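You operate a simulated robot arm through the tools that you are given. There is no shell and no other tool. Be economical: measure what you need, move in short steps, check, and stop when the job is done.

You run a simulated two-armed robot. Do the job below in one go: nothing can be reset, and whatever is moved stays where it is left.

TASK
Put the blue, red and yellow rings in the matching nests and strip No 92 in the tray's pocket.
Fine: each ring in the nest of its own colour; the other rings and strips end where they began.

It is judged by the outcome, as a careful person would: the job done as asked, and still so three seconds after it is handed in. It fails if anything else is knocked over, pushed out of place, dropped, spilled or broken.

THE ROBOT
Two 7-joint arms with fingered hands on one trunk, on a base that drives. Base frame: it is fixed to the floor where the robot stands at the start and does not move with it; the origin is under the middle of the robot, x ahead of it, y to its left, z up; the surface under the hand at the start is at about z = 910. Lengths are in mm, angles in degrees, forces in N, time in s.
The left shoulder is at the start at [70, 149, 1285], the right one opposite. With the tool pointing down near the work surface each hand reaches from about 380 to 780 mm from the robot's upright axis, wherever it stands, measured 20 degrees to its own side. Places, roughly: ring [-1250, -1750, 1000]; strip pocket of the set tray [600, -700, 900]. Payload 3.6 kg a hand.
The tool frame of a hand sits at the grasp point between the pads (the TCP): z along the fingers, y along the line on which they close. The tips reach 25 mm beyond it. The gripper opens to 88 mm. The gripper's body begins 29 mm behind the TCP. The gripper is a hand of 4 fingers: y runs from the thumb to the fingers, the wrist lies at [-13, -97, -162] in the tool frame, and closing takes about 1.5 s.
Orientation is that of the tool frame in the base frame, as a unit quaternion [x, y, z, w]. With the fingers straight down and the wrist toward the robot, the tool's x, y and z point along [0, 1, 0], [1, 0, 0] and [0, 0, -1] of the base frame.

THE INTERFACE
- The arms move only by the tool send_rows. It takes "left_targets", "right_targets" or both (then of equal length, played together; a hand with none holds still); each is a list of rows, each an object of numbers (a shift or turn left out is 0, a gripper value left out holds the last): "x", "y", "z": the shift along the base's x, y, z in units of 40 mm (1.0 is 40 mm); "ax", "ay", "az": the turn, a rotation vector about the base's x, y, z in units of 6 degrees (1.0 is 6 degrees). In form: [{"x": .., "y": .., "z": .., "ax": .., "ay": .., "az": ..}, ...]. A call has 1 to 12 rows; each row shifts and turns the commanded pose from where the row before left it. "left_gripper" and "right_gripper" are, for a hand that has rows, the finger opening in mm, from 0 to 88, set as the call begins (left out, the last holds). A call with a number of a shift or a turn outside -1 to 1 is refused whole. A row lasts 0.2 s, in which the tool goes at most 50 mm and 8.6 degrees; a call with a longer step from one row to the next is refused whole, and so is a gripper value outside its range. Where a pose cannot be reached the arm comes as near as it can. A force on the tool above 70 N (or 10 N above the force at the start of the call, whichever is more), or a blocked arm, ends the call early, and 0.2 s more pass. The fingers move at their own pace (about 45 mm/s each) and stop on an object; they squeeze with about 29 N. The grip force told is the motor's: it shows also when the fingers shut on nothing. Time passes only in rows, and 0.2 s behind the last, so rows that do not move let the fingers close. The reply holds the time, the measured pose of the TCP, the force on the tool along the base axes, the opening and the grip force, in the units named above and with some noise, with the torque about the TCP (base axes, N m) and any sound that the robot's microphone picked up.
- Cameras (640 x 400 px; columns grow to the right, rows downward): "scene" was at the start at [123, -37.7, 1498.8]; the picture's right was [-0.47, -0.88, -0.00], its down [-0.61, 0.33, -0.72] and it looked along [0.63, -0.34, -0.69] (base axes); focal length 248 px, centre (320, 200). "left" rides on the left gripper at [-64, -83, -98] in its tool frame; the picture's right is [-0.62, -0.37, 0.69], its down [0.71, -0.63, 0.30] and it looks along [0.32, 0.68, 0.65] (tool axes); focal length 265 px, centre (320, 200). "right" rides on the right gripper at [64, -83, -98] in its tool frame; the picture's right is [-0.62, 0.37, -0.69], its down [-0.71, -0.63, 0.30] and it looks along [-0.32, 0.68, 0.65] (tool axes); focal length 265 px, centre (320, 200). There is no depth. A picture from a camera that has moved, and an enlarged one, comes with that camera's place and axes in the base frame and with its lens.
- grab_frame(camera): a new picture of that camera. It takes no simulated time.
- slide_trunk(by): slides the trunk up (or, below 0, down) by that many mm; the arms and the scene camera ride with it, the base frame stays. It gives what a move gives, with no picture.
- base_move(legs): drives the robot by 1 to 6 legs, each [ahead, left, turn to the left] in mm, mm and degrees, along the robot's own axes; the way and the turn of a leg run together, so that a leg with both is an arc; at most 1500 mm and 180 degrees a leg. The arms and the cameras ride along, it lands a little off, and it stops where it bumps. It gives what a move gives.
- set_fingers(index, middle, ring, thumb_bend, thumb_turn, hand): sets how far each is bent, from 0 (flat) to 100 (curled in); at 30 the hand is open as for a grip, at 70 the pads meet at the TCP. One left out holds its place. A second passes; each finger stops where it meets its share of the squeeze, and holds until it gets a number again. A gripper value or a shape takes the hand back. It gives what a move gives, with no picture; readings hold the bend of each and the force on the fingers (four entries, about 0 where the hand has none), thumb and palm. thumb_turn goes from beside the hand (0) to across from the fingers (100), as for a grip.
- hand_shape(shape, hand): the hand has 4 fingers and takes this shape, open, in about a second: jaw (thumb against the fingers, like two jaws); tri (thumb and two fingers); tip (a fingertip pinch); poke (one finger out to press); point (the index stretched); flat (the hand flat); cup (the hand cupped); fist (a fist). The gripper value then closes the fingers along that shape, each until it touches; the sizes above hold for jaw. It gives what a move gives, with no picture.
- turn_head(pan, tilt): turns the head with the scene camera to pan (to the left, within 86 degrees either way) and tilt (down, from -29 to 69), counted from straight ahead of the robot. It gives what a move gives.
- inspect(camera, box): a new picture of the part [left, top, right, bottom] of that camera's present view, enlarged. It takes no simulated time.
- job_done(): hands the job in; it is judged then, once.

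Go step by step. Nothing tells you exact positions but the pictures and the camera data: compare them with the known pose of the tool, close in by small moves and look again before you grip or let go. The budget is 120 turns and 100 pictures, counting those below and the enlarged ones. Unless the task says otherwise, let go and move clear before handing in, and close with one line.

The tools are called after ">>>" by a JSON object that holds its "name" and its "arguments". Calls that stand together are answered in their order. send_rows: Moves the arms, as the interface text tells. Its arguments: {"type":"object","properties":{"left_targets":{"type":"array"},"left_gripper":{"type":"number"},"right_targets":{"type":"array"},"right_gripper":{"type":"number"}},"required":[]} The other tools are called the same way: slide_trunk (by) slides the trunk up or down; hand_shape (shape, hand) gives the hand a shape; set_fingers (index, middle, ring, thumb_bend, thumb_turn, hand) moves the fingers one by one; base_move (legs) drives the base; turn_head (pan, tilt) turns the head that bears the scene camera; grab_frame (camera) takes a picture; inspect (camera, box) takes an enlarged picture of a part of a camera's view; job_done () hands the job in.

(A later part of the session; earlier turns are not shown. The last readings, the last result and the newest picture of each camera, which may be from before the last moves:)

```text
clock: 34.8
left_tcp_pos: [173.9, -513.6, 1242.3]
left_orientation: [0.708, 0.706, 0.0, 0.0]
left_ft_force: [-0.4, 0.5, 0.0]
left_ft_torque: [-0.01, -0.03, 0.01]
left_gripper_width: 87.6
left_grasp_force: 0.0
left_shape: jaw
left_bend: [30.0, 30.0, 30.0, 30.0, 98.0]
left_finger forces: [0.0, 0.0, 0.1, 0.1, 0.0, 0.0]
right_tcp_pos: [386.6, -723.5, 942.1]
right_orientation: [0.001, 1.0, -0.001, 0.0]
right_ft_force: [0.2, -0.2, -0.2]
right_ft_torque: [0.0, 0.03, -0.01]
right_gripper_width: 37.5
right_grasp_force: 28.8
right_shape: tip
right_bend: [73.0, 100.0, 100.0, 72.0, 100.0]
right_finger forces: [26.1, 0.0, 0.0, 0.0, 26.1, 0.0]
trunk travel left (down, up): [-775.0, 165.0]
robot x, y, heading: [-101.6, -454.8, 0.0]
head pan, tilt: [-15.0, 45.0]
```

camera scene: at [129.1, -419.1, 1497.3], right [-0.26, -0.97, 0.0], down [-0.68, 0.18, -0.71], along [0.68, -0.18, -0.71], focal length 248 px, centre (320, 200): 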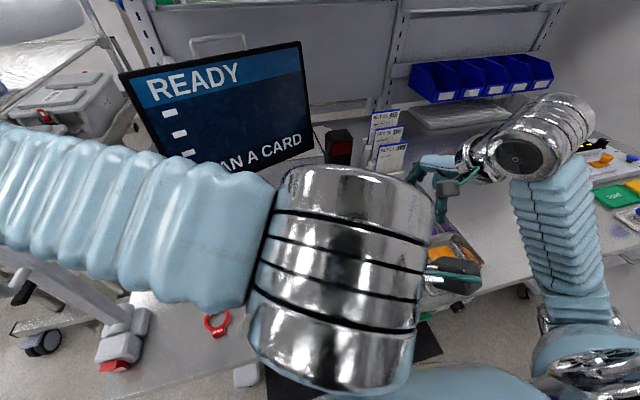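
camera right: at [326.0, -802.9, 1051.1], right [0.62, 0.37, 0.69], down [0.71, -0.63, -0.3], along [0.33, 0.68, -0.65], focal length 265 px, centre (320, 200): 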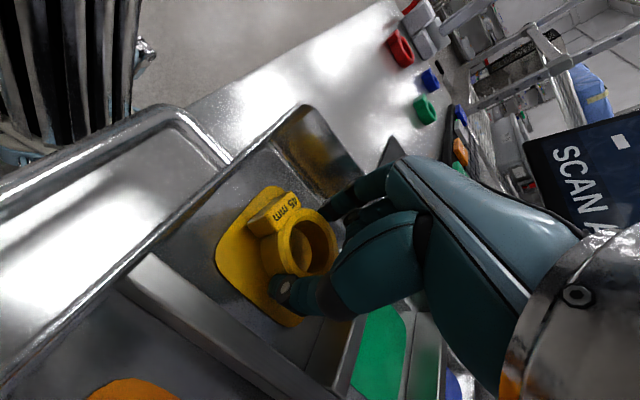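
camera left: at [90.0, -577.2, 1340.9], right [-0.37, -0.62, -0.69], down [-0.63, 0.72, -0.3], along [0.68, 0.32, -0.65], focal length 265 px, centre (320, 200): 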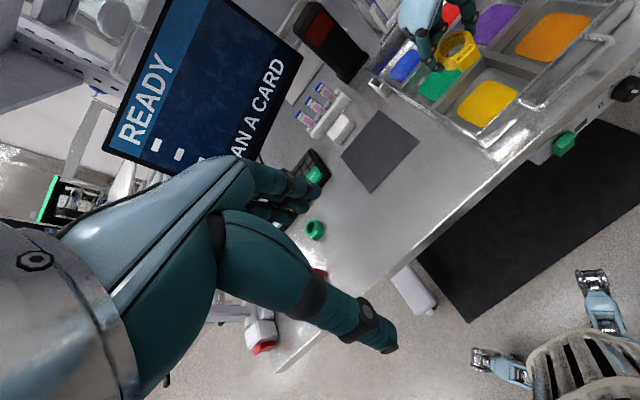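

>>> {"name": "send_rows", "arguments": {"right_targets": [{"z": -0.05}, {"z": -0.05}, {}]}}

>>> {"name": "inspect", "arguments": {"camera": "left", "box": [400, 30, 560, 130]}}

```text
clock: 35.6
left_tcp_pos: [172.5, -510.4, 1244.8]
left_orientation: [0.707, 0.707, 0.001, 0.001]
left_ft_force: [-0.4, -0.3, 1.0]
left_ft_torque: [-0.02, -0.02, 0.05]
left_gripper_width: 87.8
left_grasp_force: 0.0
left_shape: jaw
left_bend: [30.0, 30.0, 30.0, 30.0, 98.0]
left_finger forces: [0.0, 0.0, 0.0, 0.0, 0.0, 0.0]
right_tcp_pos: [385.3, -722.9, 941.3]
right_orientation: [0.001, 1.0, -0.001, 0.002]
right_ft_force: [1.4, -1.1, 16.9]
right_ft_torque: [-0.05, 0.01, 0.03]
right_gripper_width: 37.9
right_grasp_force: 29.0
right_shape: tip
right_bend: [74.0, 100.0, 100.0, 72.0, 100.0]
right_finger forces: [27.9, 0.1, 0.0, 0.1, 29.4, 0.0]
trunk travel left (down, up): [-775.0, 165.0]
robot x, y, heading: [-102.0, -453.0, 0.2]
head pan, tilt: [-15.0, 45.0]
```

```text
4.00 times, centred on (480, 80) of left
camera zoom: at [88.1, -576.2, 1341.5], right [-0.37, -0.62, -0.69], down [-0.63, 0.72, -0.31], along [0.69, 0.32, -0.65], focal length 1062 px, centre (-320, 680)
```

zoom: 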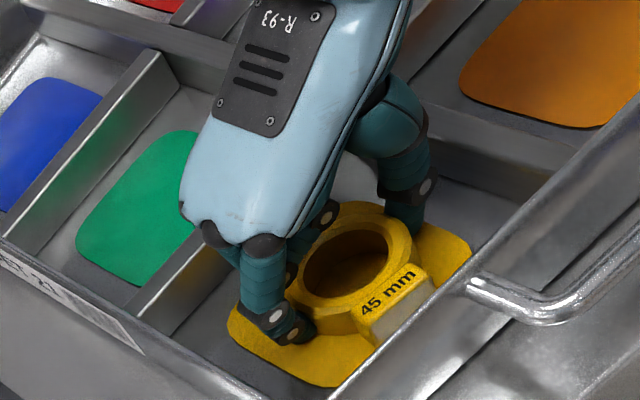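

Contact at TCP 941 (ring on the nest floor). I ease up a hair, open moderately and lift.

>>> {"name": "send_rows", "arguments": {"right_targets": [{"z": 0.04}, {}]}}

>>> {"name": "send_rows", "arguments": {"right_targets": [{}, {}, {}, {}], "right_gripper": 58}}

>>> {"name": "send_rows", "arguments": {"right_targets": [{"z": 0.4}, {"z": 0.7}, {"z": 0.9}, {"z": 0.9}, {"z": 0.9}, {}]}}

>>> {"name": "grab_frame", "arguments": {"camera": "right"}}

>>> {"name": "inspect", "arguments": {"camera": "left", "box": [400, 30, 560, 130]}}

```text
clock: 36.2
left_tcp_pos: [172.0, -513.3, 1244.1]
left_orientation: [0.708, 0.706, 0.001, 0.001]
left_ft_force: [0.0, 0.3, -0.5]
left_ft_torque: [-0.03, 0.01, 0.0]
left_gripper_width: 87.8
left_grasp_force: 0.1
left_shape: jaw
left_bend: [30.0, 30.0, 30.0, 30.0, 98.0]
left_finger forces: [0.0, 0.1, 0.0, 0.0, 0.0, 0.1]
right_tcp_pos: [384.7, -722.7, 940.6]
right_orientation: [0.0, 1.0, -0.002, 0.001]
right_ft_force: [2.2, -3.6, 17.1]
right_ft_torque: [-0.05, -0.08, -0.01]
right_gripper_width: 37.7
right_grasp_force: 28.5
right_shape: tip
right_bend: [74.0, 100.0, 100.0, 72.0, 100.0]
right_finger forces: [27.4, 0.0, 0.0, 0.1, 30.3, 0.0]
trunk travel left (down, up): [-775.0, 165.0]
robot x, y, heading: [-102.3, -456.3, -0.4]
head pan, tilt: [-15.0, 45.0]
```

```text
clock: 37.2
left_tcp_pos: [173.9, -512.5, 1244.6]
left_orientation: [0.708, 0.707, 0.0, 0.0]
left_ft_force: [-0.6, -0.1, 0.6]
left_ft_torque: [0.0, 0.0, 0.01]
left_gripper_width: 87.9
left_grasp_force: 0.0
left_shape: jaw
left_bend: [30.0, 30.0, 30.0, 30.0, 98.0]
left_finger forces: [0.0, 0.0, 0.0, 0.1, 0.1, 0.0]
right_tcp_pos: [384.9, -724.2, 938.5]
right_orientation: [0.001, 1.0, -0.002, 0.001]
right_ft_force: [1.1, -3.9, 12.7]
right_ft_torque: [0.26, 0.01, -0.03]
right_gripper_width: 49.7
right_grasp_force: 0.1
right_shape: tip
right_bend: [74.0, 98.0, 99.0, 61.0, 100.0]
right_finger forces: [12.6, 0.0, 0.0, 0.1, 0.0, 0.0]
trunk travel left (down, up): [-775.0, 165.0]
robot x, y, heading: [-105.2, -451.7, -0.3]
head pan, tilt: [-15.0, 45.0]
```

```text
clock: 38.6
left_tcp_pos: [173.6, -513.3, 1243.5]
left_orientation: [0.707, 0.707, 0.001, 0.0]
left_ft_force: [-0.7, -0.5, -0.4]
left_ft_torque: [-0.01, -0.02, 0.01]
left_gripper_width: 87.5
left_grasp_force: 0.0
left_shape: jaw
left_bend: [30.0, 30.0, 30.0, 30.0, 98.0]
left_finger forces: [0.0, 0.0, 0.0, 0.1, 0.0, 0.0]
right_tcp_pos: [387.6, -723.8, 1091.3]
right_orientation: [0.0, 1.0, -0.001, 0.0]
right_ft_force: [0.2, -0.1, -0.6]
right_ft_torque: [0.0, 0.02, 0.03]
right_gripper_width: 57.7
right_grasp_force: 0.1
right_shape: tip
right_bend: [29.0, 98.0, 99.0, 61.0, 100.0]
right_finger forces: [0.1, 0.0, 0.0, 0.0, 0.0, 0.0]
trunk travel left (down, up): [-775.0, 165.0]
robot x, y, heading: [-103.4, -456.7, -0.1]
head pan, tilt: [-15.0, 45.0]
```

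```text
65 pictures are left
camera right: at [322.7, -805.4, 1191.5], right [0.62, 0.37, 0.69], down [0.71, -0.63, -0.3], along [0.33, 0.68, -0.66], focal length 265 px, centre (320, 200)
```

right: 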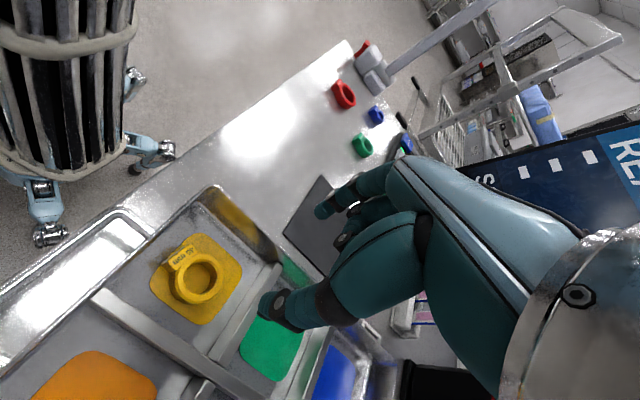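

```text
4.00 times, centred on (480, 80) of left
camera zoom: at [89.9, -577.3, 1340.9], right [-0.37, -0.62, -0.69], down [-0.63, 0.72, -0.3], along [0.68, 0.32, -0.65], focal length 1062 px, centre (-320, 680)
```

zoom: 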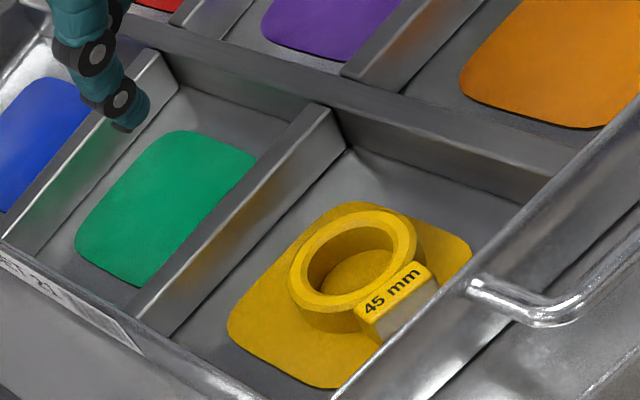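

Yellow sits centred in its nest. Next the blue ring: drive back left and hover over it at about (481, −172).

>>> {"name": "base_move", "arguments": {"legs": [[0, 335, 0]]}}

>>> {"name": "send_rows", "arguments": {"right_targets": [{"x": 0.6, "y": 0.8, "z": -0.2}, {"x": 0.6, "y": 0.9, "z": -0.2}, {"x": 0.6, "y": 0.9, "z": -0.2}, {"x": 0.6, "y": 0.9, "z": -0.2}, {"y": 0.9, "z": -0.2}, {}], "right_gripper": 88}}

>>> {"name": "grab_frame", "arguments": {"camera": "right"}}

>>> {"name": "inspect", "arguments": {"camera": "left", "box": [300, 90, 460, 190]}}

```text
clock: 43.5
left_tcp_pos: [175.2, -179.9, 1242.7]
left_orientation: [0.71, 0.704, 0.0, 0.0]
left_ft_force: [0.8, -0.6, 0.4]
left_ft_torque: [0.03, 0.01, -0.01]
left_gripper_width: 87.4
left_grasp_force: 0.0
left_shape: jaw
left_bend: [30.0, 30.0, 30.0, 30.0, 98.0]
left_finger forces: [0.0, 0.1, 0.0, 0.0, 0.1, 0.0]
right_tcp_pos: [387.5, -392.8, 1090.8]
right_orientation: [0.004, 1.0, -0.001, 0.0]
right_ft_force: [0.4, 0.4, -0.2]
right_ft_torque: [0.0, 0.01, 0.03]
right_gripper_width: 57.6
right_grasp_force: 0.1
right_shape: tip
right_bend: [29.0, 98.0, 99.0, 61.0, 100.0]
right_finger forces: [0.1, 0.0, 0.0, 0.0, 0.1, 0.0]
trunk travel left (down, up): [-775.0, 165.0]
robot x, y, heading: [-97.2, -119.6, -0.6]
head pan, tilt: [-15.0, 45.0]
```

```text
clock: 44.9
left_tcp_pos: [173.6, -181.1, 1243.8]
left_orientation: [0.71, 0.704, 0.0, 0.0]
left_ft_force: [-0.2, -0.2, -0.9]
left_ft_torque: [-0.01, 0.02, -0.03]
left_gripper_width: 87.7
left_grasp_force: 0.1
left_shape: jaw
left_bend: [30.0, 30.0, 30.0, 30.0, 98.0]
left_finger forces: [0.1, 0.0, 0.0, 0.0, 0.1, 0.1]
right_tcp_pos: [482.5, -216.9, 1052.9]
right_orientation: [0.005, 1.0, -0.001, 0.0]
right_ft_force: [0.2, -0.4, -0.8]
right_ft_torque: [0.03, 0.01, 0.01]
right_gripper_width: 87.5
right_grasp_force: 0.1
right_shape: tip
right_bend: [30.0, 98.0, 99.0, 30.0, 98.0]
right_finger forces: [0.1, 0.1, 0.0, 0.0, 0.0, 0.0]
trunk travel left (down, up): [-775.0, 165.0]
robot x, y, heading: [-101.3, -120.0, -0.1]
head pan, tilt: [-15.0, 45.0]
```

```text
63 pictures are left
camera right: at [418.1, -298.4, 1151.0], right [0.62, 0.36, 0.69], down [0.71, -0.64, -0.3], along [0.33, 0.68, -0.65], focal length 265 px, centre (320, 200)
```

right: 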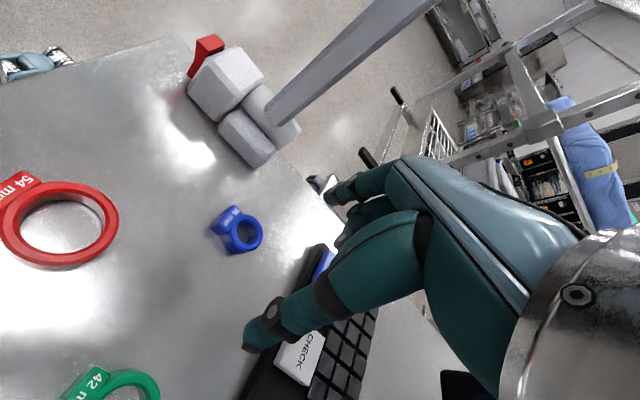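

```text
4.00 times, centred on (380, 140) of left
camera zoom: at [90.4, -244.0, 1340.9], right [-0.37, -0.62, -0.69], down [-0.62, 0.72, -0.3], along [0.69, 0.32, -0.65], focal length 1062 px, centre (80, 440)
```

zoom: 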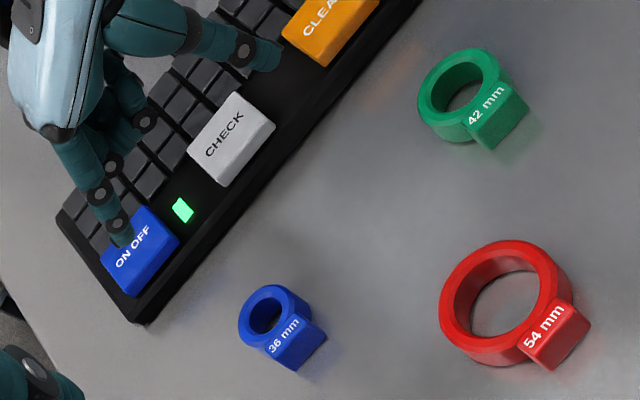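

Blue ring centre ≈ (484, −172). I approach to just above it.

>>> {"name": "send_rows", "arguments": {"right_targets": [{"x": 0.02, "y": 0.6, "z": -0.5}, {"x": 0.02, "y": 0.52, "z": -0.7}, {"z": -0.7}, {"z": -0.4}, {}]}}

>>> {"name": "grab_frame", "arguments": {"camera": "right"}}

>>> {"name": "inspect", "arguments": {"camera": "left", "box": [300, 90, 460, 190]}}

```text
clock: 46.1
left_tcp_pos: [175.0, -180.5, 1244.0]
left_orientation: [0.71, 0.704, -0.001, 0.0]
left_ft_force: [0.6, 0.2, -0.1]
left_ft_torque: [0.0, -0.01, 0.02]
left_gripper_width: 87.6
left_grasp_force: 0.0
left_shape: jaw
left_bend: [30.0, 30.0, 30.0, 30.0, 98.0]
left_finger forces: [0.1, 0.0, 0.0, 0.0, 0.0, 0.0]
right_tcp_pos: [485.2, -169.3, 959.9]
right_orientation: [0.005, 1.0, -0.001, 0.0]
right_ft_force: [-0.6, -0.2, -0.1]
right_ft_torque: [0.01, -0.02, -0.01]
right_gripper_width: 87.6
right_grasp_force: 0.0
right_shape: tip
right_bend: [30.0, 98.0, 99.0, 30.0, 98.0]
right_finger forces: [0.1, 0.1, 0.0, 0.1, 0.0, 0.0]
trunk travel left (down, up): [-775.0, 165.0]
robot x, y, heading: [-99.5, -119.2, -0.8]
head pan, tilt: [-15.0, 45.0]
```

```text
61 pictures are left
camera right: at [419.7, -251.0, 1059.5], right [0.62, 0.36, 0.69], down [0.71, -0.64, -0.3], along [0.33, 0.68, -0.66], focal length 265 px, centre (320, 200)
```

right: 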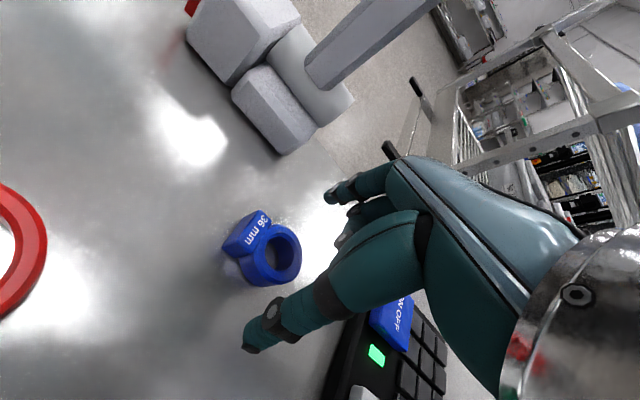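

```text
4.00 times, centred on (380, 140) of left
camera zoom: at [91.1, -242.4, 1340.9], right [-0.37, -0.62, -0.69], down [-0.62, 0.72, -0.3], along [0.69, 0.32, -0.65], focal length 1062 px, centre (80, 440)
```

zoom: 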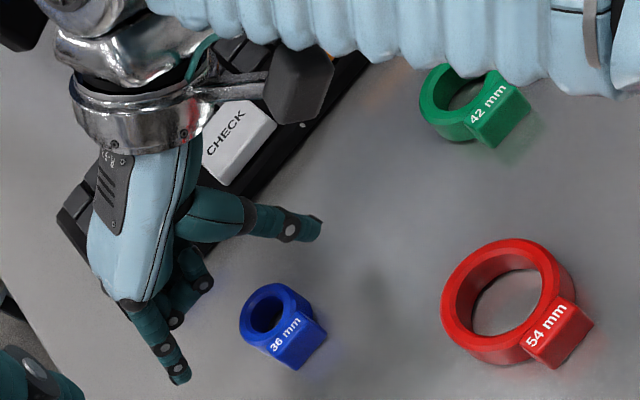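

Close; I shift −4 mm in x, descend and close.

>>> {"name": "send_rows", "arguments": {"right_targets": [{"x": -0.1, "y": -0.05, "z": -0.25}, {"z": -0.3}, {}]}}

>>> {"name": "send_rows", "arguments": {"right_targets": [{}, {}, {}, {}, {}, {}, {}, {}], "right_gripper": 20}}

>>> {"name": "grab_frame", "arguments": {"camera": "right"}}

```text
clock: 46.9
left_tcp_pos: [175.2, -179.2, 1243.2]
left_orientation: [0.711, 0.704, 0.0, -0.001]
left_ft_force: [0.1, -0.6, 0.1]
left_ft_torque: [0.02, -0.02, -0.01]
left_gripper_width: 87.4
left_grasp_force: 0.0
left_shape: jaw
left_bend: [30.0, 30.0, 30.0, 30.0, 98.0]
left_finger forces: [0.0, 0.0, 0.0, 0.1, 0.1, 0.0]
right_tcp_pos: [479.6, -173.6, 937.8]
right_orientation: [0.004, 1.0, -0.001, 0.0]
right_ft_force: [-0.2, 0.3, -0.2]
right_ft_torque: [0.0, 0.0, -0.01]
right_gripper_width: 87.6
right_grasp_force: 0.1
right_shape: tip
right_bend: [30.0, 98.0, 99.0, 30.0, 98.0]
right_finger forces: [0.0, 0.1, 0.1, 0.0, 0.1, 0.1]
trunk travel left (down, up): [-775.0, 165.0]
robot x, y, heading: [-100.1, -118.6, -0.7]
head pan, tilt: [-15.0, 45.0]
```

```text
clock: 48.7
left_tcp_pos: [174.8, -180.1, 1243.0]
left_orientation: [0.71, 0.704, -0.001, 0.0]
left_ft_force: [0.6, 1.0, 0.2]
left_ft_torque: [-0.02, 0.0, 0.01]
left_gripper_width: 87.7
left_grasp_force: 0.1
left_shape: jaw
left_bend: [30.0, 30.0, 30.0, 30.0, 98.0]
left_finger forces: [0.0, 0.0, 0.0, 0.1, 0.0, 0.0]
right_tcp_pos: [480.9, -172.4, 937.5]
right_orientation: [0.005, 1.0, -0.002, 0.001]
right_ft_force: [-0.1, -0.1, 0.1]
right_ft_torque: [0.0, 0.03, -0.04]
right_gripper_width: 29.4
right_grasp_force: 28.7
right_shape: tip
right_bend: [74.0, 100.0, 100.0, 74.0, 100.0]
right_finger forces: [25.5, 0.1, 0.0, 0.1, 24.7, 0.1]
trunk travel left (down, up): [-775.0, 165.0]
robot x, y, heading: [-101.8, -117.6, -0.6]
head pan, tilt: [-15.0, 45.0]
```

```text
59 pictures are left
camera right: at [416.7, -253.8, 1037.1], right [0.62, 0.36, 0.69], down [0.71, -0.64, -0.3], along [0.33, 0.68, -0.66], focal length 265 px, centre (320, 200)
```

right: 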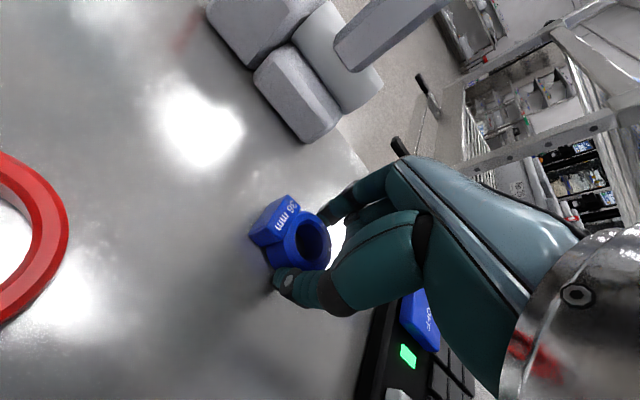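

Blue is gripped. I lift, bring the arm back right and drive over to the tray.

>>> {"name": "send_rows", "arguments": {"right_targets": [{"z": 0.3}, {"z": 0.6}, {"z": 0.9}, {"z": 0.9}, {"y": -0.6, "z": 0.9}, {"y": -0.9, "z": 0.3}, {"y": -0.9}, {"y": -0.8}, {}]}}

>>> {"name": "base_move", "arguments": {"legs": [[60, -415, 0]]}}

>>> {"name": "grab_frame", "arguments": {"camera": "right"}}

>>> {"name": "grab_frame", "arguments": {"camera": "left"}}

```text
clock: 50.7
left_tcp_pos: [174.8, -178.4, 1243.3]
left_orientation: [0.71, 0.704, 0.0, 0.0]
left_ft_force: [0.6, 0.3, 0.2]
left_ft_torque: [0.0, 0.01, -0.01]
left_gripper_width: 87.7
left_grasp_force: 0.1
left_shape: jaw
left_bend: [30.0, 30.0, 30.0, 30.0, 98.0]
left_finger forces: [0.0, 0.1, 0.0, 0.1, 0.1, 0.1]
right_tcp_pos: [479.0, -299.6, 1094.3]
right_orientation: [0.004, 1.0, -0.001, 0.0]
right_ft_force: [-0.4, 0.8, -0.4]
right_ft_torque: [0.0, -0.01, -0.01]
right_gripper_width: 29.2
right_grasp_force: 29.0
right_shape: tip
right_bend: [74.0, 100.0, 100.0, 74.0, 100.0]
right_finger forces: [25.5, 0.0, 0.0, 0.0, 24.7, 0.0]
trunk travel left (down, up): [-775.0, 165.0]
robot x, y, heading: [-103.3, -116.3, -0.4]
head pan, tilt: [-15.0, 45.0]
```

```text
clock: 56.5
left_tcp_pos: [233.1, -595.4, 1243.3]
left_orientation: [0.708, 0.706, -0.001, 0.0]
left_ft_force: [0.1, 0.2, 0.5]
left_ft_torque: [0.01, 0.02, 0.0]
left_gripper_width: 87.5
left_grasp_force: 0.0
left_shape: jaw
left_bend: [30.0, 30.0, 30.0, 30.0, 98.0]
left_finger forces: [0.0, 0.1, 0.0, 0.0, 0.1, 0.1]
right_tcp_pos: [538.5, -715.0, 1093.5]
right_orientation: [0.002, 1.0, -0.001, 0.0]
right_ft_force: [-0.7, 0.0, -0.6]
right_ft_torque: [-0.02, 0.0, -0.02]
right_gripper_width: 29.2
right_grasp_force: 28.6
right_shape: tip
right_bend: [74.0, 100.0, 100.0, 74.0, 100.0]
right_finger forces: [25.5, 0.0, 0.0, 0.0, 24.6, 0.1]
trunk travel left (down, up): [-775.0, 165.0]
robot x, y, heading: [-46.3, -536.3, -0.1]
head pan, tilt: [-15.0, 45.0]
```

```text
58 pictures are left
camera right: at [473.4, -797.0, 1192.5], right [0.62, 0.37, 0.69], down [0.71, -0.63, -0.3], along [0.33, 0.68, -0.66], focal length 265 px, centre (320, 200)
```

right: 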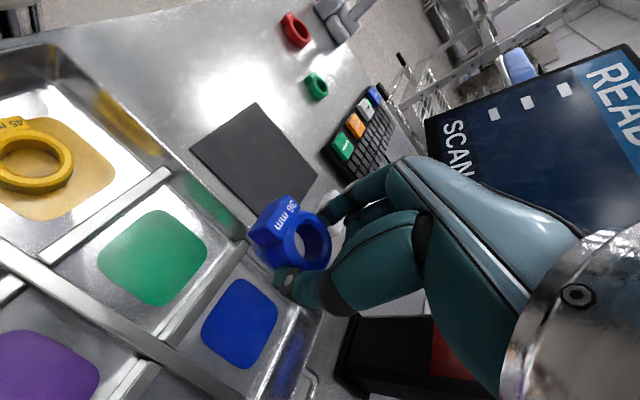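

```text
57 pictures are left
camera left: at [149.9, -660.2, 1340.8], right [-0.37, -0.62, -0.69], down [-0.63, 0.72, -0.3], along [0.68, 0.32, -0.65], focal length 265 px, centre (320, 200)
```

left: 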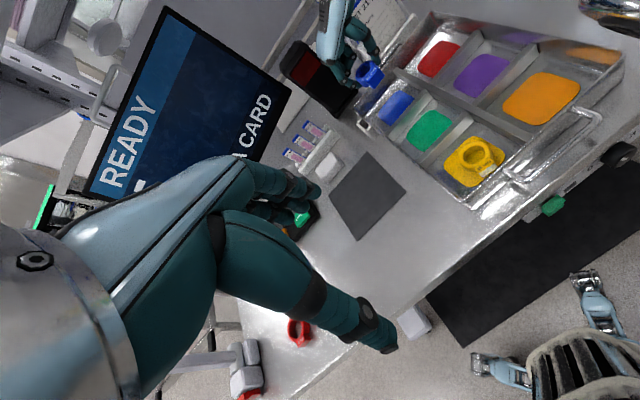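

Blue nest ≈ (605.5, −721.5). I move over it and lower to just above the floor.

>>> {"name": "send_rows", "arguments": {"right_targets": [{"x": 0.85, "y": -0.1}, {"x": 0.83, "y": -0.06, "z": -0.2}, {"z": -0.9}, {"z": -0.9}, {"z": -0.9}, {"z": -0.6}, {}]}}

>>> {"name": "grab_frame", "arguments": {"camera": "right"}}

>>> {"name": "inspect", "arguments": {"camera": "left", "box": [320, 50, 480, 150]}}

```text
clock: 58.1
left_tcp_pos: [233.6, -596.5, 1243.6]
left_orientation: [0.708, 0.706, 0.0, 0.0]
left_ft_force: [0.2, 0.2, 0.5]
left_ft_torque: [0.0, 0.0, 0.01]
left_gripper_width: 87.7
left_grasp_force: 0.1
left_shape: jaw
left_bend: [30.0, 30.0, 30.0, 30.0, 98.0]
left_finger forces: [0.0, 0.1, 0.1, 0.0, 0.1, 0.0]
right_tcp_pos: [588.2, -723.6, 955.0]
right_orientation: [0.002, 1.0, -0.001, 0.0]
right_ft_force: [-0.1, -0.2, -0.6]
right_ft_torque: [-0.01, 0.04, -0.02]
right_gripper_width: 29.0
right_grasp_force: 28.9
right_shape: tip
right_bend: [74.0, 100.0, 100.0, 74.0, 100.0]
right_finger forces: [25.4, 0.1, 0.0, 0.1, 24.6, 0.0]
right hand out of reach, approached as far as the arm can: row 4, 5, 6
trunk travel left (down, up): [-775.0, 165.0]
robot x, y, heading: [-41.1, -537.7, -0.4]
head pan, tilt: [-15.0, 45.0]
```

```text
56 pictures are left
camera right: at [523.7, -804.8, 1054.8], right [0.62, 0.37, 0.69], down [0.71, -0.63, -0.3], along [0.33, 0.68, -0.65], focal length 265 px, centre (320, 200)
```

right: 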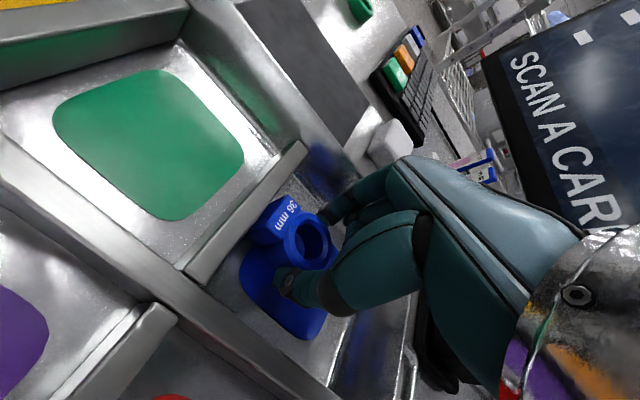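

```text
4.00 times, centred on (400, 100) of left
camera zoom: at [149.2, -660.7, 1340.9], right [-0.37, -0.62, -0.69], down [-0.63, 0.72, -0.3], along [0.68, 0.32, -0.65], focal length 1062 px, centre (0, 600)
```

zoom: 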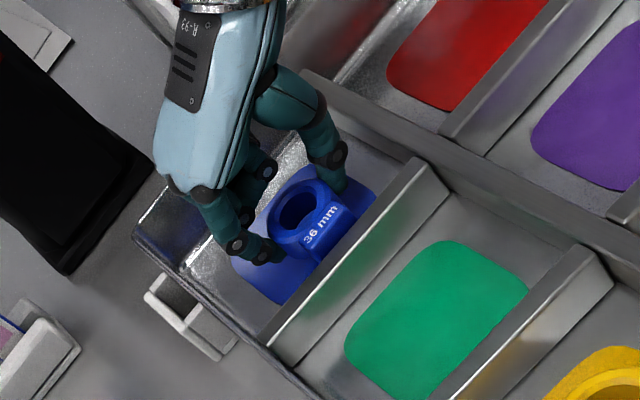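

The arm runs short in x, so I raise, drive 70 mm forward and retry.

>>> {"name": "send_rows", "arguments": {"right_targets": [{"z": 0.8}, {"z": 0.8}, {"z": 0.8}, {}]}}

>>> {"name": "base_move", "arguments": {"legs": [[70, 0, 0]]}}

```text
clock: 59.1
left_tcp_pos: [233.5, -596.6, 1244.1]
left_orientation: [0.708, 0.706, 0.001, 0.0]
left_ft_force: [0.7, 0.1, -0.1]
left_ft_torque: [-0.05, -0.01, -0.03]
left_gripper_width: 87.7
left_grasp_force: 0.3
left_shape: jaw
left_bend: [30.0, 30.0, 30.0, 30.0, 98.0]
left_finger forces: [0.0, 0.1, 0.0, 0.1, 0.0, 0.0]
right_tcp_pos: [589.3, -722.0, 1052.0]
right_orientation: [0.002, 1.0, -0.001, 0.0]
right_ft_force: [-0.2, 0.3, -0.1]
right_ft_torque: [-0.02, -0.01, 0.01]
right_gripper_width: 28.8
right_grasp_force: 29.4
right_shape: tip
right_bend: [74.0, 100.0, 100.0, 74.0, 100.0]
right_finger forces: [25.3, 0.0, 0.0, 0.0, 24.6, 0.0]
trunk travel left (down, up): [-775.0, 165.0]
robot x, y, heading: [-44.0, -537.5, -0.4]
head pan, tilt: [-15.0, 45.0]
```

```text
clock: 60.7
left_tcp_pos: [298.9, -597.6, 1244.0]
left_orientation: [0.709, 0.705, 0.0, 0.001]
left_ft_force: [0.4, 0.3, -0.6]
left_ft_torque: [0.0, -0.02, -0.02]
left_gripper_width: 87.6
left_grasp_force: 0.1
left_shape: jaw
left_bend: [30.0, 30.0, 30.0, 30.0, 98.0]
left_finger forces: [0.0, 0.0, 0.0, 0.0, 0.0, 0.0]
right_tcp_pos: [656.1, -722.4, 1051.4]
right_orientation: [0.002, 1.0, -0.001, 0.002]
right_ft_force: [-1.2, 0.6, 0.3]
right_ft_torque: [-0.04, -0.02, 0.0]
right_gripper_width: 29.2
right_grasp_force: 29.1
right_shape: tip
right_bend: [74.0, 100.0, 100.0, 74.0, 100.0]
right_finger forces: [25.4, 0.1, 0.1, 0.1, 24.6, 0.1]
trunk travel left (down, up): [-775.0, 165.0]
robot x, y, heading: [30.5, -539.2, -0.3]
head pan, tilt: [-15.0, 45.0]
```

>>> {"name": "send_rows", "arguments": {"right_targets": [{"x": -0.6}, {"x": -0.62}, {"z": -0.8}, {"z": -0.9}, {"z": -0.7}, {}]}}

>>> {"name": "grab_frame", "arguments": {"camera": "right"}}

>>> {"name": "grab_frame", "arguments": {"camera": "left"}}

```text
clock: 62.1
left_tcp_pos: [301.9, -595.6, 1243.6]
left_orientation: [0.709, 0.705, 0.0, 0.0]
left_ft_force: [-0.1, -0.8, 0.1]
left_ft_torque: [0.01, 0.01, 0.02]
left_gripper_width: 87.7
left_grasp_force: 0.1
left_shape: jaw
left_bend: [30.0, 30.0, 30.0, 30.0, 98.0]
left_finger forces: [0.0, 0.0, 0.1, 0.0, 0.0, 0.1]
right_tcp_pos: [607.2, -720.7, 953.7]
right_orientation: [0.001, 1.0, -0.001, -0.001]
right_ft_force: [0.1, 0.4, 0.4]
right_ft_torque: [0.0, -0.06, -0.02]
right_gripper_width: 29.0
right_grasp_force: 28.8
right_shape: tip
right_bend: [74.0, 100.0, 100.0, 74.0, 100.0]
right_finger forces: [25.4, 0.1, 0.1, 0.1, 24.6, 0.1]
trunk travel left (down, up): [-775.0, 165.0]
robot x, y, heading: [30.9, -541.3, -0.2]
head pan, tilt: [-15.0, 45.0]
```

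```text
54 pictures are left
camera right: at [544.4, -802.7, 1054.1], right [0.62, 0.37, 0.69], down [0.71, -0.63, -0.3], along [0.33, 0.68, -0.66], focal length 265 px, centre (320, 200)
```

right: 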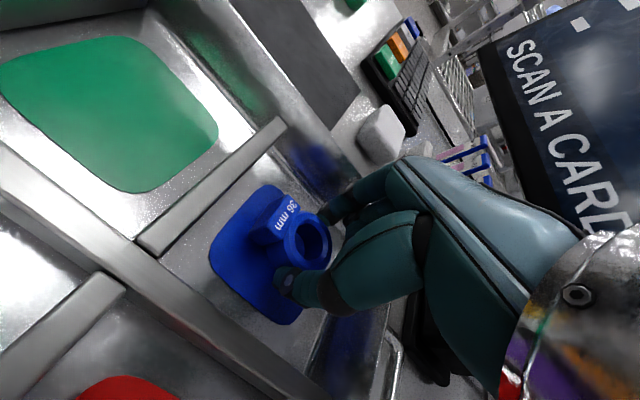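

```text
53 pictures are left
camera left: at [217.7, -659.9, 1340.9], right [-0.37, -0.62, -0.69], down [-0.63, 0.72, -0.3], along [0.69, 0.32, -0.65], focal length 265 px, centre (320, 200)
```

left: 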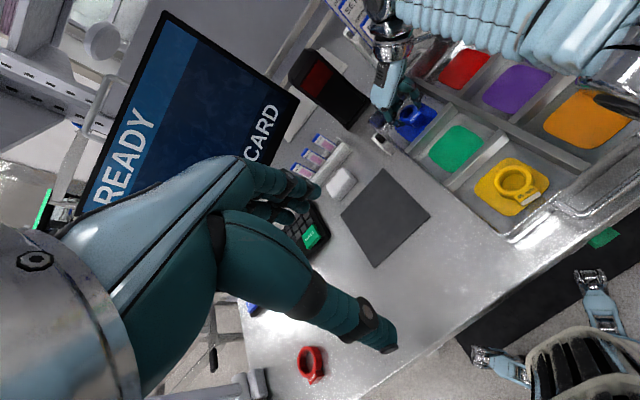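

Blue ring is centred over the blue pad. Lower and release.

>>> {"name": "send_rows", "arguments": {"right_targets": [{"z": -0.2}, {"z": -0.1}, {}]}}

>>> {"name": "send_rows", "arguments": {"right_targets": [{}, {}, {}, {}, {}], "right_gripper": 55}}

>>> {"name": "send_rows", "arguments": {"right_targets": [{"z": 0.3}, {"z": 0.5}, {"z": 0.8}, {"z": 0.9}, {"z": 0.9}, {}]}}

>>> {"name": "grab_frame", "arguments": {"camera": "right"}}

```text
clock: 62.9
left_tcp_pos: [302.5, -596.8, 1242.8]
left_orientation: [0.709, 0.705, -0.001, -0.001]
left_ft_force: [-0.4, 0.5, 0.5]
left_ft_torque: [0.0, -0.01, -0.02]
left_gripper_width: 87.9
left_grasp_force: 0.1
left_shape: jaw
left_bend: [30.0, 30.0, 30.0, 30.0, 98.0]
left_finger forces: [0.0, 0.0, 0.0, 0.0, 0.1, 0.0]
right_tcp_pos: [608.7, -720.8, 942.6]
right_orientation: [0.002, 1.0, -0.001, -0.001]
right_ft_force: [-0.3, -0.2, -0.4]
right_ft_torque: [-0.03, 0.0, 0.01]
right_gripper_width: 28.8
right_grasp_force: 29.2
right_shape: tip
right_bend: [74.0, 100.0, 100.0, 74.0, 100.0]
right_finger forces: [25.4, 0.0, 0.1, 0.0, 24.6, 0.0]
trunk travel left (down, up): [-775.0, 165.0]
robot x, y, heading: [30.1, -536.8, -0.3]
head pan, tilt: [-15.0, 45.0]
```

```text
clock: 64.1
left_tcp_pos: [301.8, -596.2, 1244.2]
left_orientation: [0.709, 0.705, 0.0, 0.0]
left_ft_force: [-1.2, 0.7, 0.2]
left_ft_torque: [-0.01, 0.0, 0.02]
left_gripper_width: 87.5
left_grasp_force: 0.2
left_shape: jaw
left_bend: [30.0, 30.0, 30.0, 30.0, 98.0]
left_finger forces: [0.0, 0.0, 0.0, 0.0, 0.0, 0.1]
right_tcp_pos: [608.2, -721.9, 943.0]
right_orientation: [0.002, 1.0, -0.001, 0.0]
right_ft_force: [-0.2, -1.0, 0.1]
right_ft_torque: [-0.03, 0.0, -0.01]
right_gripper_width: 54.8
right_grasp_force: 0.0
right_shape: tip
right_bend: [30.0, 98.0, 99.0, 63.0, 100.0]
right_finger forces: [0.0, 0.1, 0.0, 0.0, 0.0, 0.1]
trunk travel left (down, up): [-775.0, 165.0]
robot x, y, heading: [28.7, -541.4, -0.2]
head pan, tilt: [-15.0, 45.0]
```

```text
clock: 65.5
left_tcp_pos: [301.7, -597.3, 1243.4]
left_orientation: [0.709, 0.705, 0.001, 0.0]
left_ft_force: [-0.3, 0.0, 0.2]
left_ft_torque: [-0.01, 0.01, 0.02]
left_gripper_width: 87.9
left_grasp_force: 0.0
left_shape: jaw
left_bend: [30.0, 30.0, 30.0, 30.0, 98.0]
left_finger forces: [0.0, 0.0, 0.1, 0.0, 0.0, 0.0]
right_tcp_pos: [609.7, -722.8, 1079.3]
right_orientation: [0.003, 1.0, -0.001, -0.001]
right_ft_force: [0.1, -0.8, 0.7]
right_ft_torque: [0.01, -0.01, 0.02]
right_gripper_width: 54.6
right_grasp_force: 0.0
right_shape: tip
right_bend: [30.0, 98.0, 99.0, 63.0, 100.0]
right_finger forces: [0.1, 0.0, 0.1, 0.0, 0.0, 0.0]
trunk travel left (down, up): [-775.0, 165.0]
robot x, y, heading: [28.7, -539.2, -0.3]
head pan, tilt: [-15.0, 45.0]
```

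```text
52 pictures are left
camera right: at [545.2, -803.9, 1179.1], right [0.62, 0.37, 0.69], down [0.71, -0.63, -0.3], along [0.33, 0.68, -0.66], focal length 265 px, centre (320, 200)
```

right: 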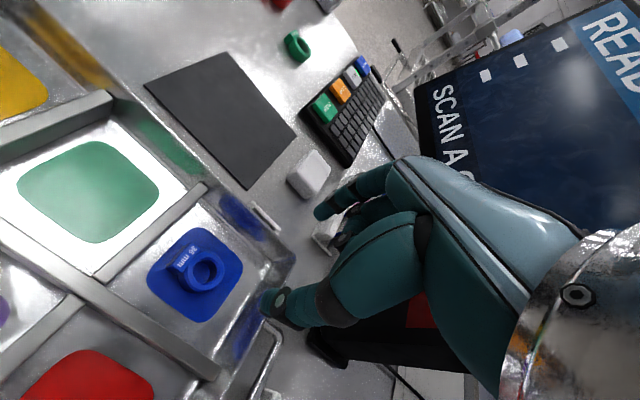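

Blue is in its nest. Now the red ring near (382, −252): drive back and approach.

>>> {"name": "base_move", "arguments": {"legs": [[-130, 400, 0]]}}

>>> {"name": "send_rows", "arguments": {"right_targets": [{"x": -0.8, "y": 0.3, "z": -0.3}, {"x": -0.8, "y": 0.3, "z": -0.3}, {"x": -0.8, "y": 0.3, "z": -0.3}, {}], "right_gripper": 88}}

>>> {"name": "grab_frame", "arguments": {"camera": "right"}}

>>> {"name": "grab_frame", "arguments": {"camera": "left"}}

```text
clock: 71.2
left_tcp_pos: [174.0, -191.8, 1242.9]
left_orientation: [0.707, 0.707, 0.0, -0.001]
left_ft_force: [0.3, 0.3, -0.3]
left_ft_torque: [-0.07, 0.01, 0.02]
left_gripper_width: 87.6
left_grasp_force: 0.1
left_shape: jaw
left_bend: [30.0, 30.0, 30.0, 30.0, 98.0]
left_finger forces: [0.0, 0.1, 0.0, 0.0, 0.0, 0.0]
right_tcp_pos: [482.8, -314.7, 1080.0]
right_orientation: [-0.001, 1.0, -0.003, 0.0]
right_ft_force: [-0.1, -0.3, -0.4]
right_ft_torque: [-0.06, 0.02, 0.0]
right_gripper_width: 54.5
right_grasp_force: 0.2
right_shape: tip
right_bend: [30.0, 98.0, 99.0, 63.0, 100.0]
right_finger forces: [0.1, 0.1, 0.1, 0.0, 0.0, 0.0]
trunk travel left (down, up): [-775.0, 165.0]
robot x, y, heading: [-98.8, -138.7, -0.2]
head pan, tilt: [-15.0, 45.0]
```

```text
clock: 72.2
left_tcp_pos: [171.9, -194.0, 1244.1]
left_orientation: [0.707, 0.708, 0.0, 0.0]
left_ft_force: [0.1, -0.4, 1.3]
left_ft_torque: [-0.01, 0.0, 0.01]
left_gripper_width: 87.7
left_grasp_force: 0.1
left_shape: jaw
left_bend: [30.0, 30.0, 30.0, 30.0, 98.0]
left_finger forces: [0.0, 0.0, 0.0, 0.1, 0.0, 0.0]
right_tcp_pos: [386.1, -281.3, 1044.0]
right_orientation: [-0.001, 1.0, 0.0, 0.0]
right_ft_force: [0.6, 0.1, -0.8]
right_ft_torque: [-0.02, 0.03, -0.01]
right_gripper_width: 87.7
right_grasp_force: 0.2
right_shape: tip
right_bend: [30.0, 98.0, 99.0, 30.0, 98.0]
right_finger forces: [0.0, 0.0, 0.0, 0.0, 0.1, 0.0]
trunk travel left (down, up): [-775.0, 165.0]
robot x, y, heading: [-102.7, -135.0, 0.2]
head pan, tilt: [-15.0, 45.0]
```

```text
51 pictures are left
camera right: at [321.5, -362.7, 1142.7], right [0.62, 0.37, 0.69], down [0.72, -0.63, -0.3], along [0.32, 0.68, -0.65], focal length 265 px, centre (320, 200)
```

right: 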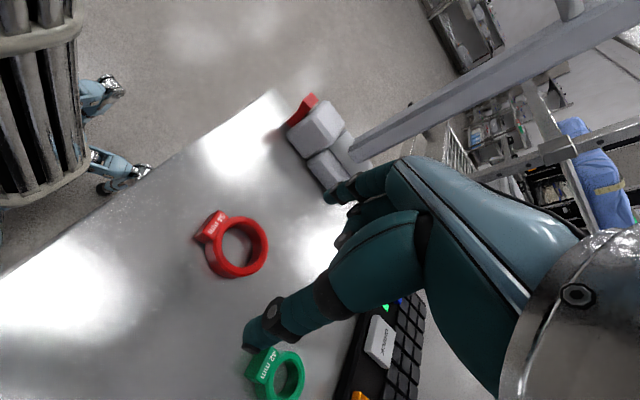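

```text
50 pictures are left
camera left: at [88.9, -257.2, 1340.8], right [-0.37, -0.62, -0.69], down [-0.63, 0.71, -0.3], along [0.68, 0.33, -0.65], focal length 265 px, centre (320, 200)
```

left: 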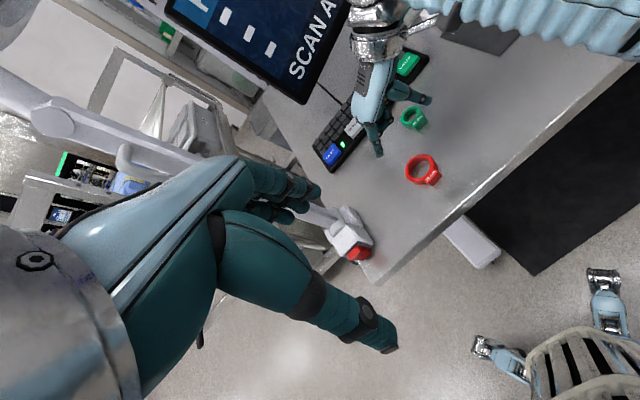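

Red ring centre (384.5, −252.5). Approach.

>>> {"name": "send_rows", "arguments": {"right_targets": [{"x": -0.04, "y": 0.4, "z": -0.5}, {"y": 0.33, "z": -0.6}, {"z": -0.6}, {"z": -0.35}, {}]}}

>>> {"name": "grab_frame", "arguments": {"camera": "right"}}

>>> {"name": "inspect", "arguments": {"camera": "left", "box": [340, 100, 500, 200]}}

```text
clock: 73.3
left_tcp_pos: [171.9, -192.0, 1244.0]
left_orientation: [0.707, 0.708, 0.0, 0.0]
left_ft_force: [0.7, 0.1, -0.1]
left_ft_torque: [-0.01, 0.0, -0.01]
left_gripper_width: 87.8
left_grasp_force: 0.0
left_shape: jaw
left_bend: [30.0, 30.0, 30.0, 30.0, 98.0]
left_finger forces: [0.0, 0.0, 0.0, 0.0, 0.0, 0.0]
right_tcp_pos: [384.7, -252.0, 960.1]
right_orientation: [-0.001, 1.0, -0.001, 0.0]
right_ft_force: [0.2, 0.4, 0.7]
right_ft_torque: [0.0, 0.0, -0.01]
right_gripper_width: 87.6
right_grasp_force: 0.2
right_shape: tip
right_bend: [30.0, 98.0, 99.0, 30.0, 98.0]
right_finger forces: [0.0, 0.0, 0.1, 0.0, 0.1, 0.1]
trunk travel left (down, up): [-775.0, 165.0]
robot x, y, heading: [-102.6, -135.3, 0.2]
head pan, tilt: [-15.0, 45.0]
```

```text
49 pictures are left
camera right: at [319.6, -333.9, 1059.9], right [0.62, 0.37, 0.69], down [0.72, -0.63, -0.3], along [0.32, 0.68, -0.66], focal length 265 px, centre (320, 200)
```

right: 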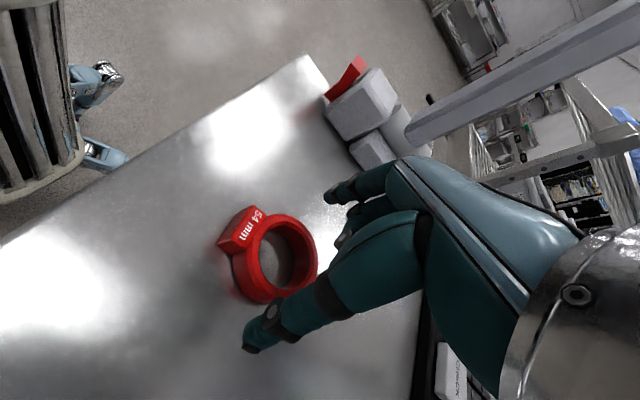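

```text
4.00 times, centred on (420, 150) of left
camera zoom: at [88.8, -256.9, 1340.8], right [-0.37, -0.62, -0.69], down [-0.63, 0.71, -0.3], along [0.68, 0.33, -0.65], focal length 1062 px, centre (-80, 400)
```

zoom: 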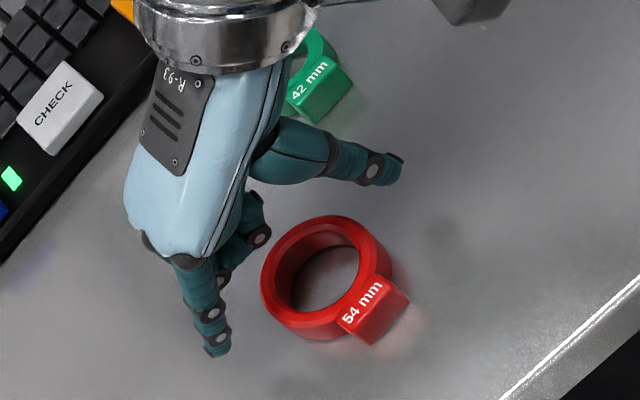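

Nearly centred. I descend and check the clearance before closing.

>>> {"name": "send_rows", "arguments": {"right_targets": [{"x": -0.05, "z": -0.25}, {"z": -0.28}, {}]}}

>>> {"name": "inspect", "arguments": {"camera": "left", "box": [340, 100, 500, 200]}}

>>> {"name": "inspect", "arguments": {"camera": "right", "box": [200, 150, 400, 275]}}

```text
clock: 74.2
left_tcp_pos: [173.2, -192.6, 1242.9]
left_orientation: [0.706, 0.708, -0.001, 0.0]
left_ft_force: [-0.5, -0.8, -0.1]
left_ft_torque: [0.0, 0.01, -0.02]
left_gripper_width: 87.6
left_grasp_force: 0.0
left_shape: jaw
left_bend: [30.0, 30.0, 30.0, 30.0, 98.0]
left_finger forces: [0.1, 0.0, 0.0, 0.0, 0.1, 0.0]
right_tcp_pos: [381.7, -250.0, 940.5]
right_orientation: [-0.001, 1.0, -0.001, 0.0]
right_ft_force: [0.1, 0.6, 0.3]
right_ft_torque: [0.02, 0.0, 0.0]
right_gripper_width: 87.7
right_grasp_force: 0.1
right_shape: tip
right_bend: [30.0, 98.0, 99.0, 30.0, 98.0]
right_finger forces: [0.0, 0.0, 0.1, 0.0, 0.0, 0.0]
trunk travel left (down, up): [-775.0, 165.0]
robot x, y, heading: [-100.1, -136.1, 0.2]
head pan, tilt: [-15.0, 45.0]
```

```text
4.00 times, centred on (420, 150) of left
camera zoom: at [89.2, -257.2, 1340.7], right [-0.37, -0.62, -0.69], down [-0.63, 0.71, -0.3], along [0.68, 0.33, -0.65], focal length 1062 px, centre (-80, 400)
```

zoom: 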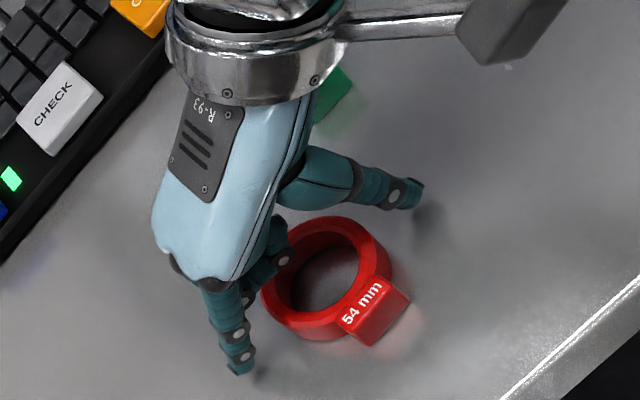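

```text
3.20 times, centred on (300, 212) of right
camera zoom: at [317.9, -333.5, 1039.7], right [0.62, 0.37, 0.69], down [0.72, -0.63, -0.3], along [0.32, 0.68, -0.66], focal length 849 px, centre (384, 160)
```

zoom: 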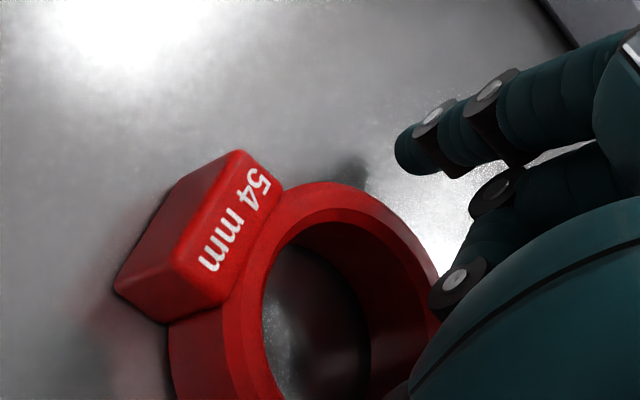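

No contact, both fingers clear of the rim. Close.

>>> {"name": "send_rows", "arguments": {"right_targets": [{"z": -0.04}, {}, {}, {}, {}, {}, {}, {}], "right_gripper": 40}}

>>> {"name": "send_rows", "arguments": {"right_targets": [{"z": 0.3}, {"z": 0.5}, {}]}}

>>> {"name": "grab_frame", "arguments": {"camera": "right"}}

>>> {"name": "inspect", "arguments": {"camera": "left", "box": [340, 100, 500, 200]}}

```text
clock: 76.0
left_tcp_pos: [173.1, -192.7, 1242.8]
left_orientation: [0.706, 0.708, 0.001, 0.0]
left_ft_force: [-0.2, -0.7, 0.2]
left_ft_torque: [0.02, -0.02, -0.01]
left_gripper_width: 87.5
left_grasp_force: 0.0
left_shape: jaw
left_bend: [30.0, 30.0, 30.0, 30.0, 98.0]
left_finger forces: [0.1, 0.0, 0.0, 0.1, 0.0, 0.0]
right_tcp_pos: [381.8, -251.5, 937.8]
right_orientation: [-0.002, 1.0, 0.0, 0.0]
right_ft_force: [-0.7, -0.8, -0.1]
right_ft_torque: [0.0, 0.04, 0.01]
right_gripper_width: 45.8
right_grasp_force: 29.0
right_shape: tip
right_bend: [73.0, 100.0, 100.0, 69.0, 100.0]
right_finger forces: [26.1, 0.0, 0.1, 0.1, 26.2, 0.0]
trunk travel left (down, up): [-775.0, 165.0]
robot x, y, heading: [-98.8, -132.0, 0.1]
head pan, tilt: [-15.0, 45.0]
```

```text
clock: 76.8
left_tcp_pos: [173.8, -193.1, 1244.1]
left_orientation: [0.707, 0.708, 0.0, 0.0]
left_ft_force: [-0.7, -0.5, -0.1]
left_ft_torque: [0.0, -0.02, -0.04]
left_gripper_width: 87.9
left_grasp_force: 0.1
left_shape: jaw
left_bend: [30.0, 30.0, 30.0, 30.0, 98.0]
left_finger forces: [0.0, 0.0, 0.0, 0.1, 0.0, 0.0]
right_tcp_pos: [381.4, -250.4, 971.7]
right_orientation: [-0.001, 1.0, -0.002, 0.0]
right_ft_force: [-0.2, -0.3, 0.1]
right_ft_torque: [0.0, -0.02, -0.02]
right_gripper_width: 45.8
right_grasp_force: 28.7
right_shape: tip
right_bend: [73.0, 100.0, 100.0, 69.0, 100.0]
right_finger forces: [26.0, 0.1, 0.1, 0.0, 26.2, 0.0]
trunk travel left (down, up): [-775.0, 165.0]
robot x, y, heading: [-104.4, -133.5, 0.1]
head pan, tilt: [-15.0, 45.0]
```

```text
45 pictures are left
camera right: at [317.5, -333.7, 1070.3], right [0.62, 0.37, 0.69], down [0.72, -0.63, -0.3], along [0.32, 0.68, -0.65], focal length 265 px, centre (320, 200)
```

right: 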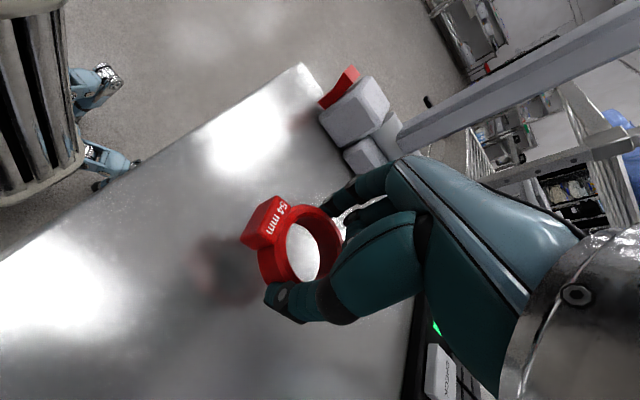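

```text
4.00 times, centred on (420, 150) of left
camera zoom: at [88.9, -257.3, 1340.8], right [-0.37, -0.62, -0.69], down [-0.63, 0.71, -0.3], along [0.68, 0.33, -0.65], focal length 1062 px, centre (-80, 400)
```

zoom: 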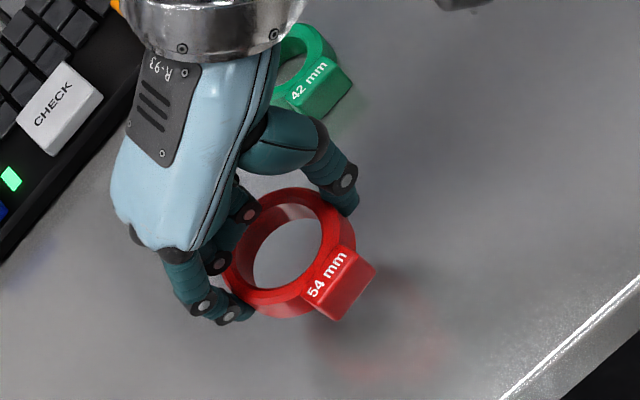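

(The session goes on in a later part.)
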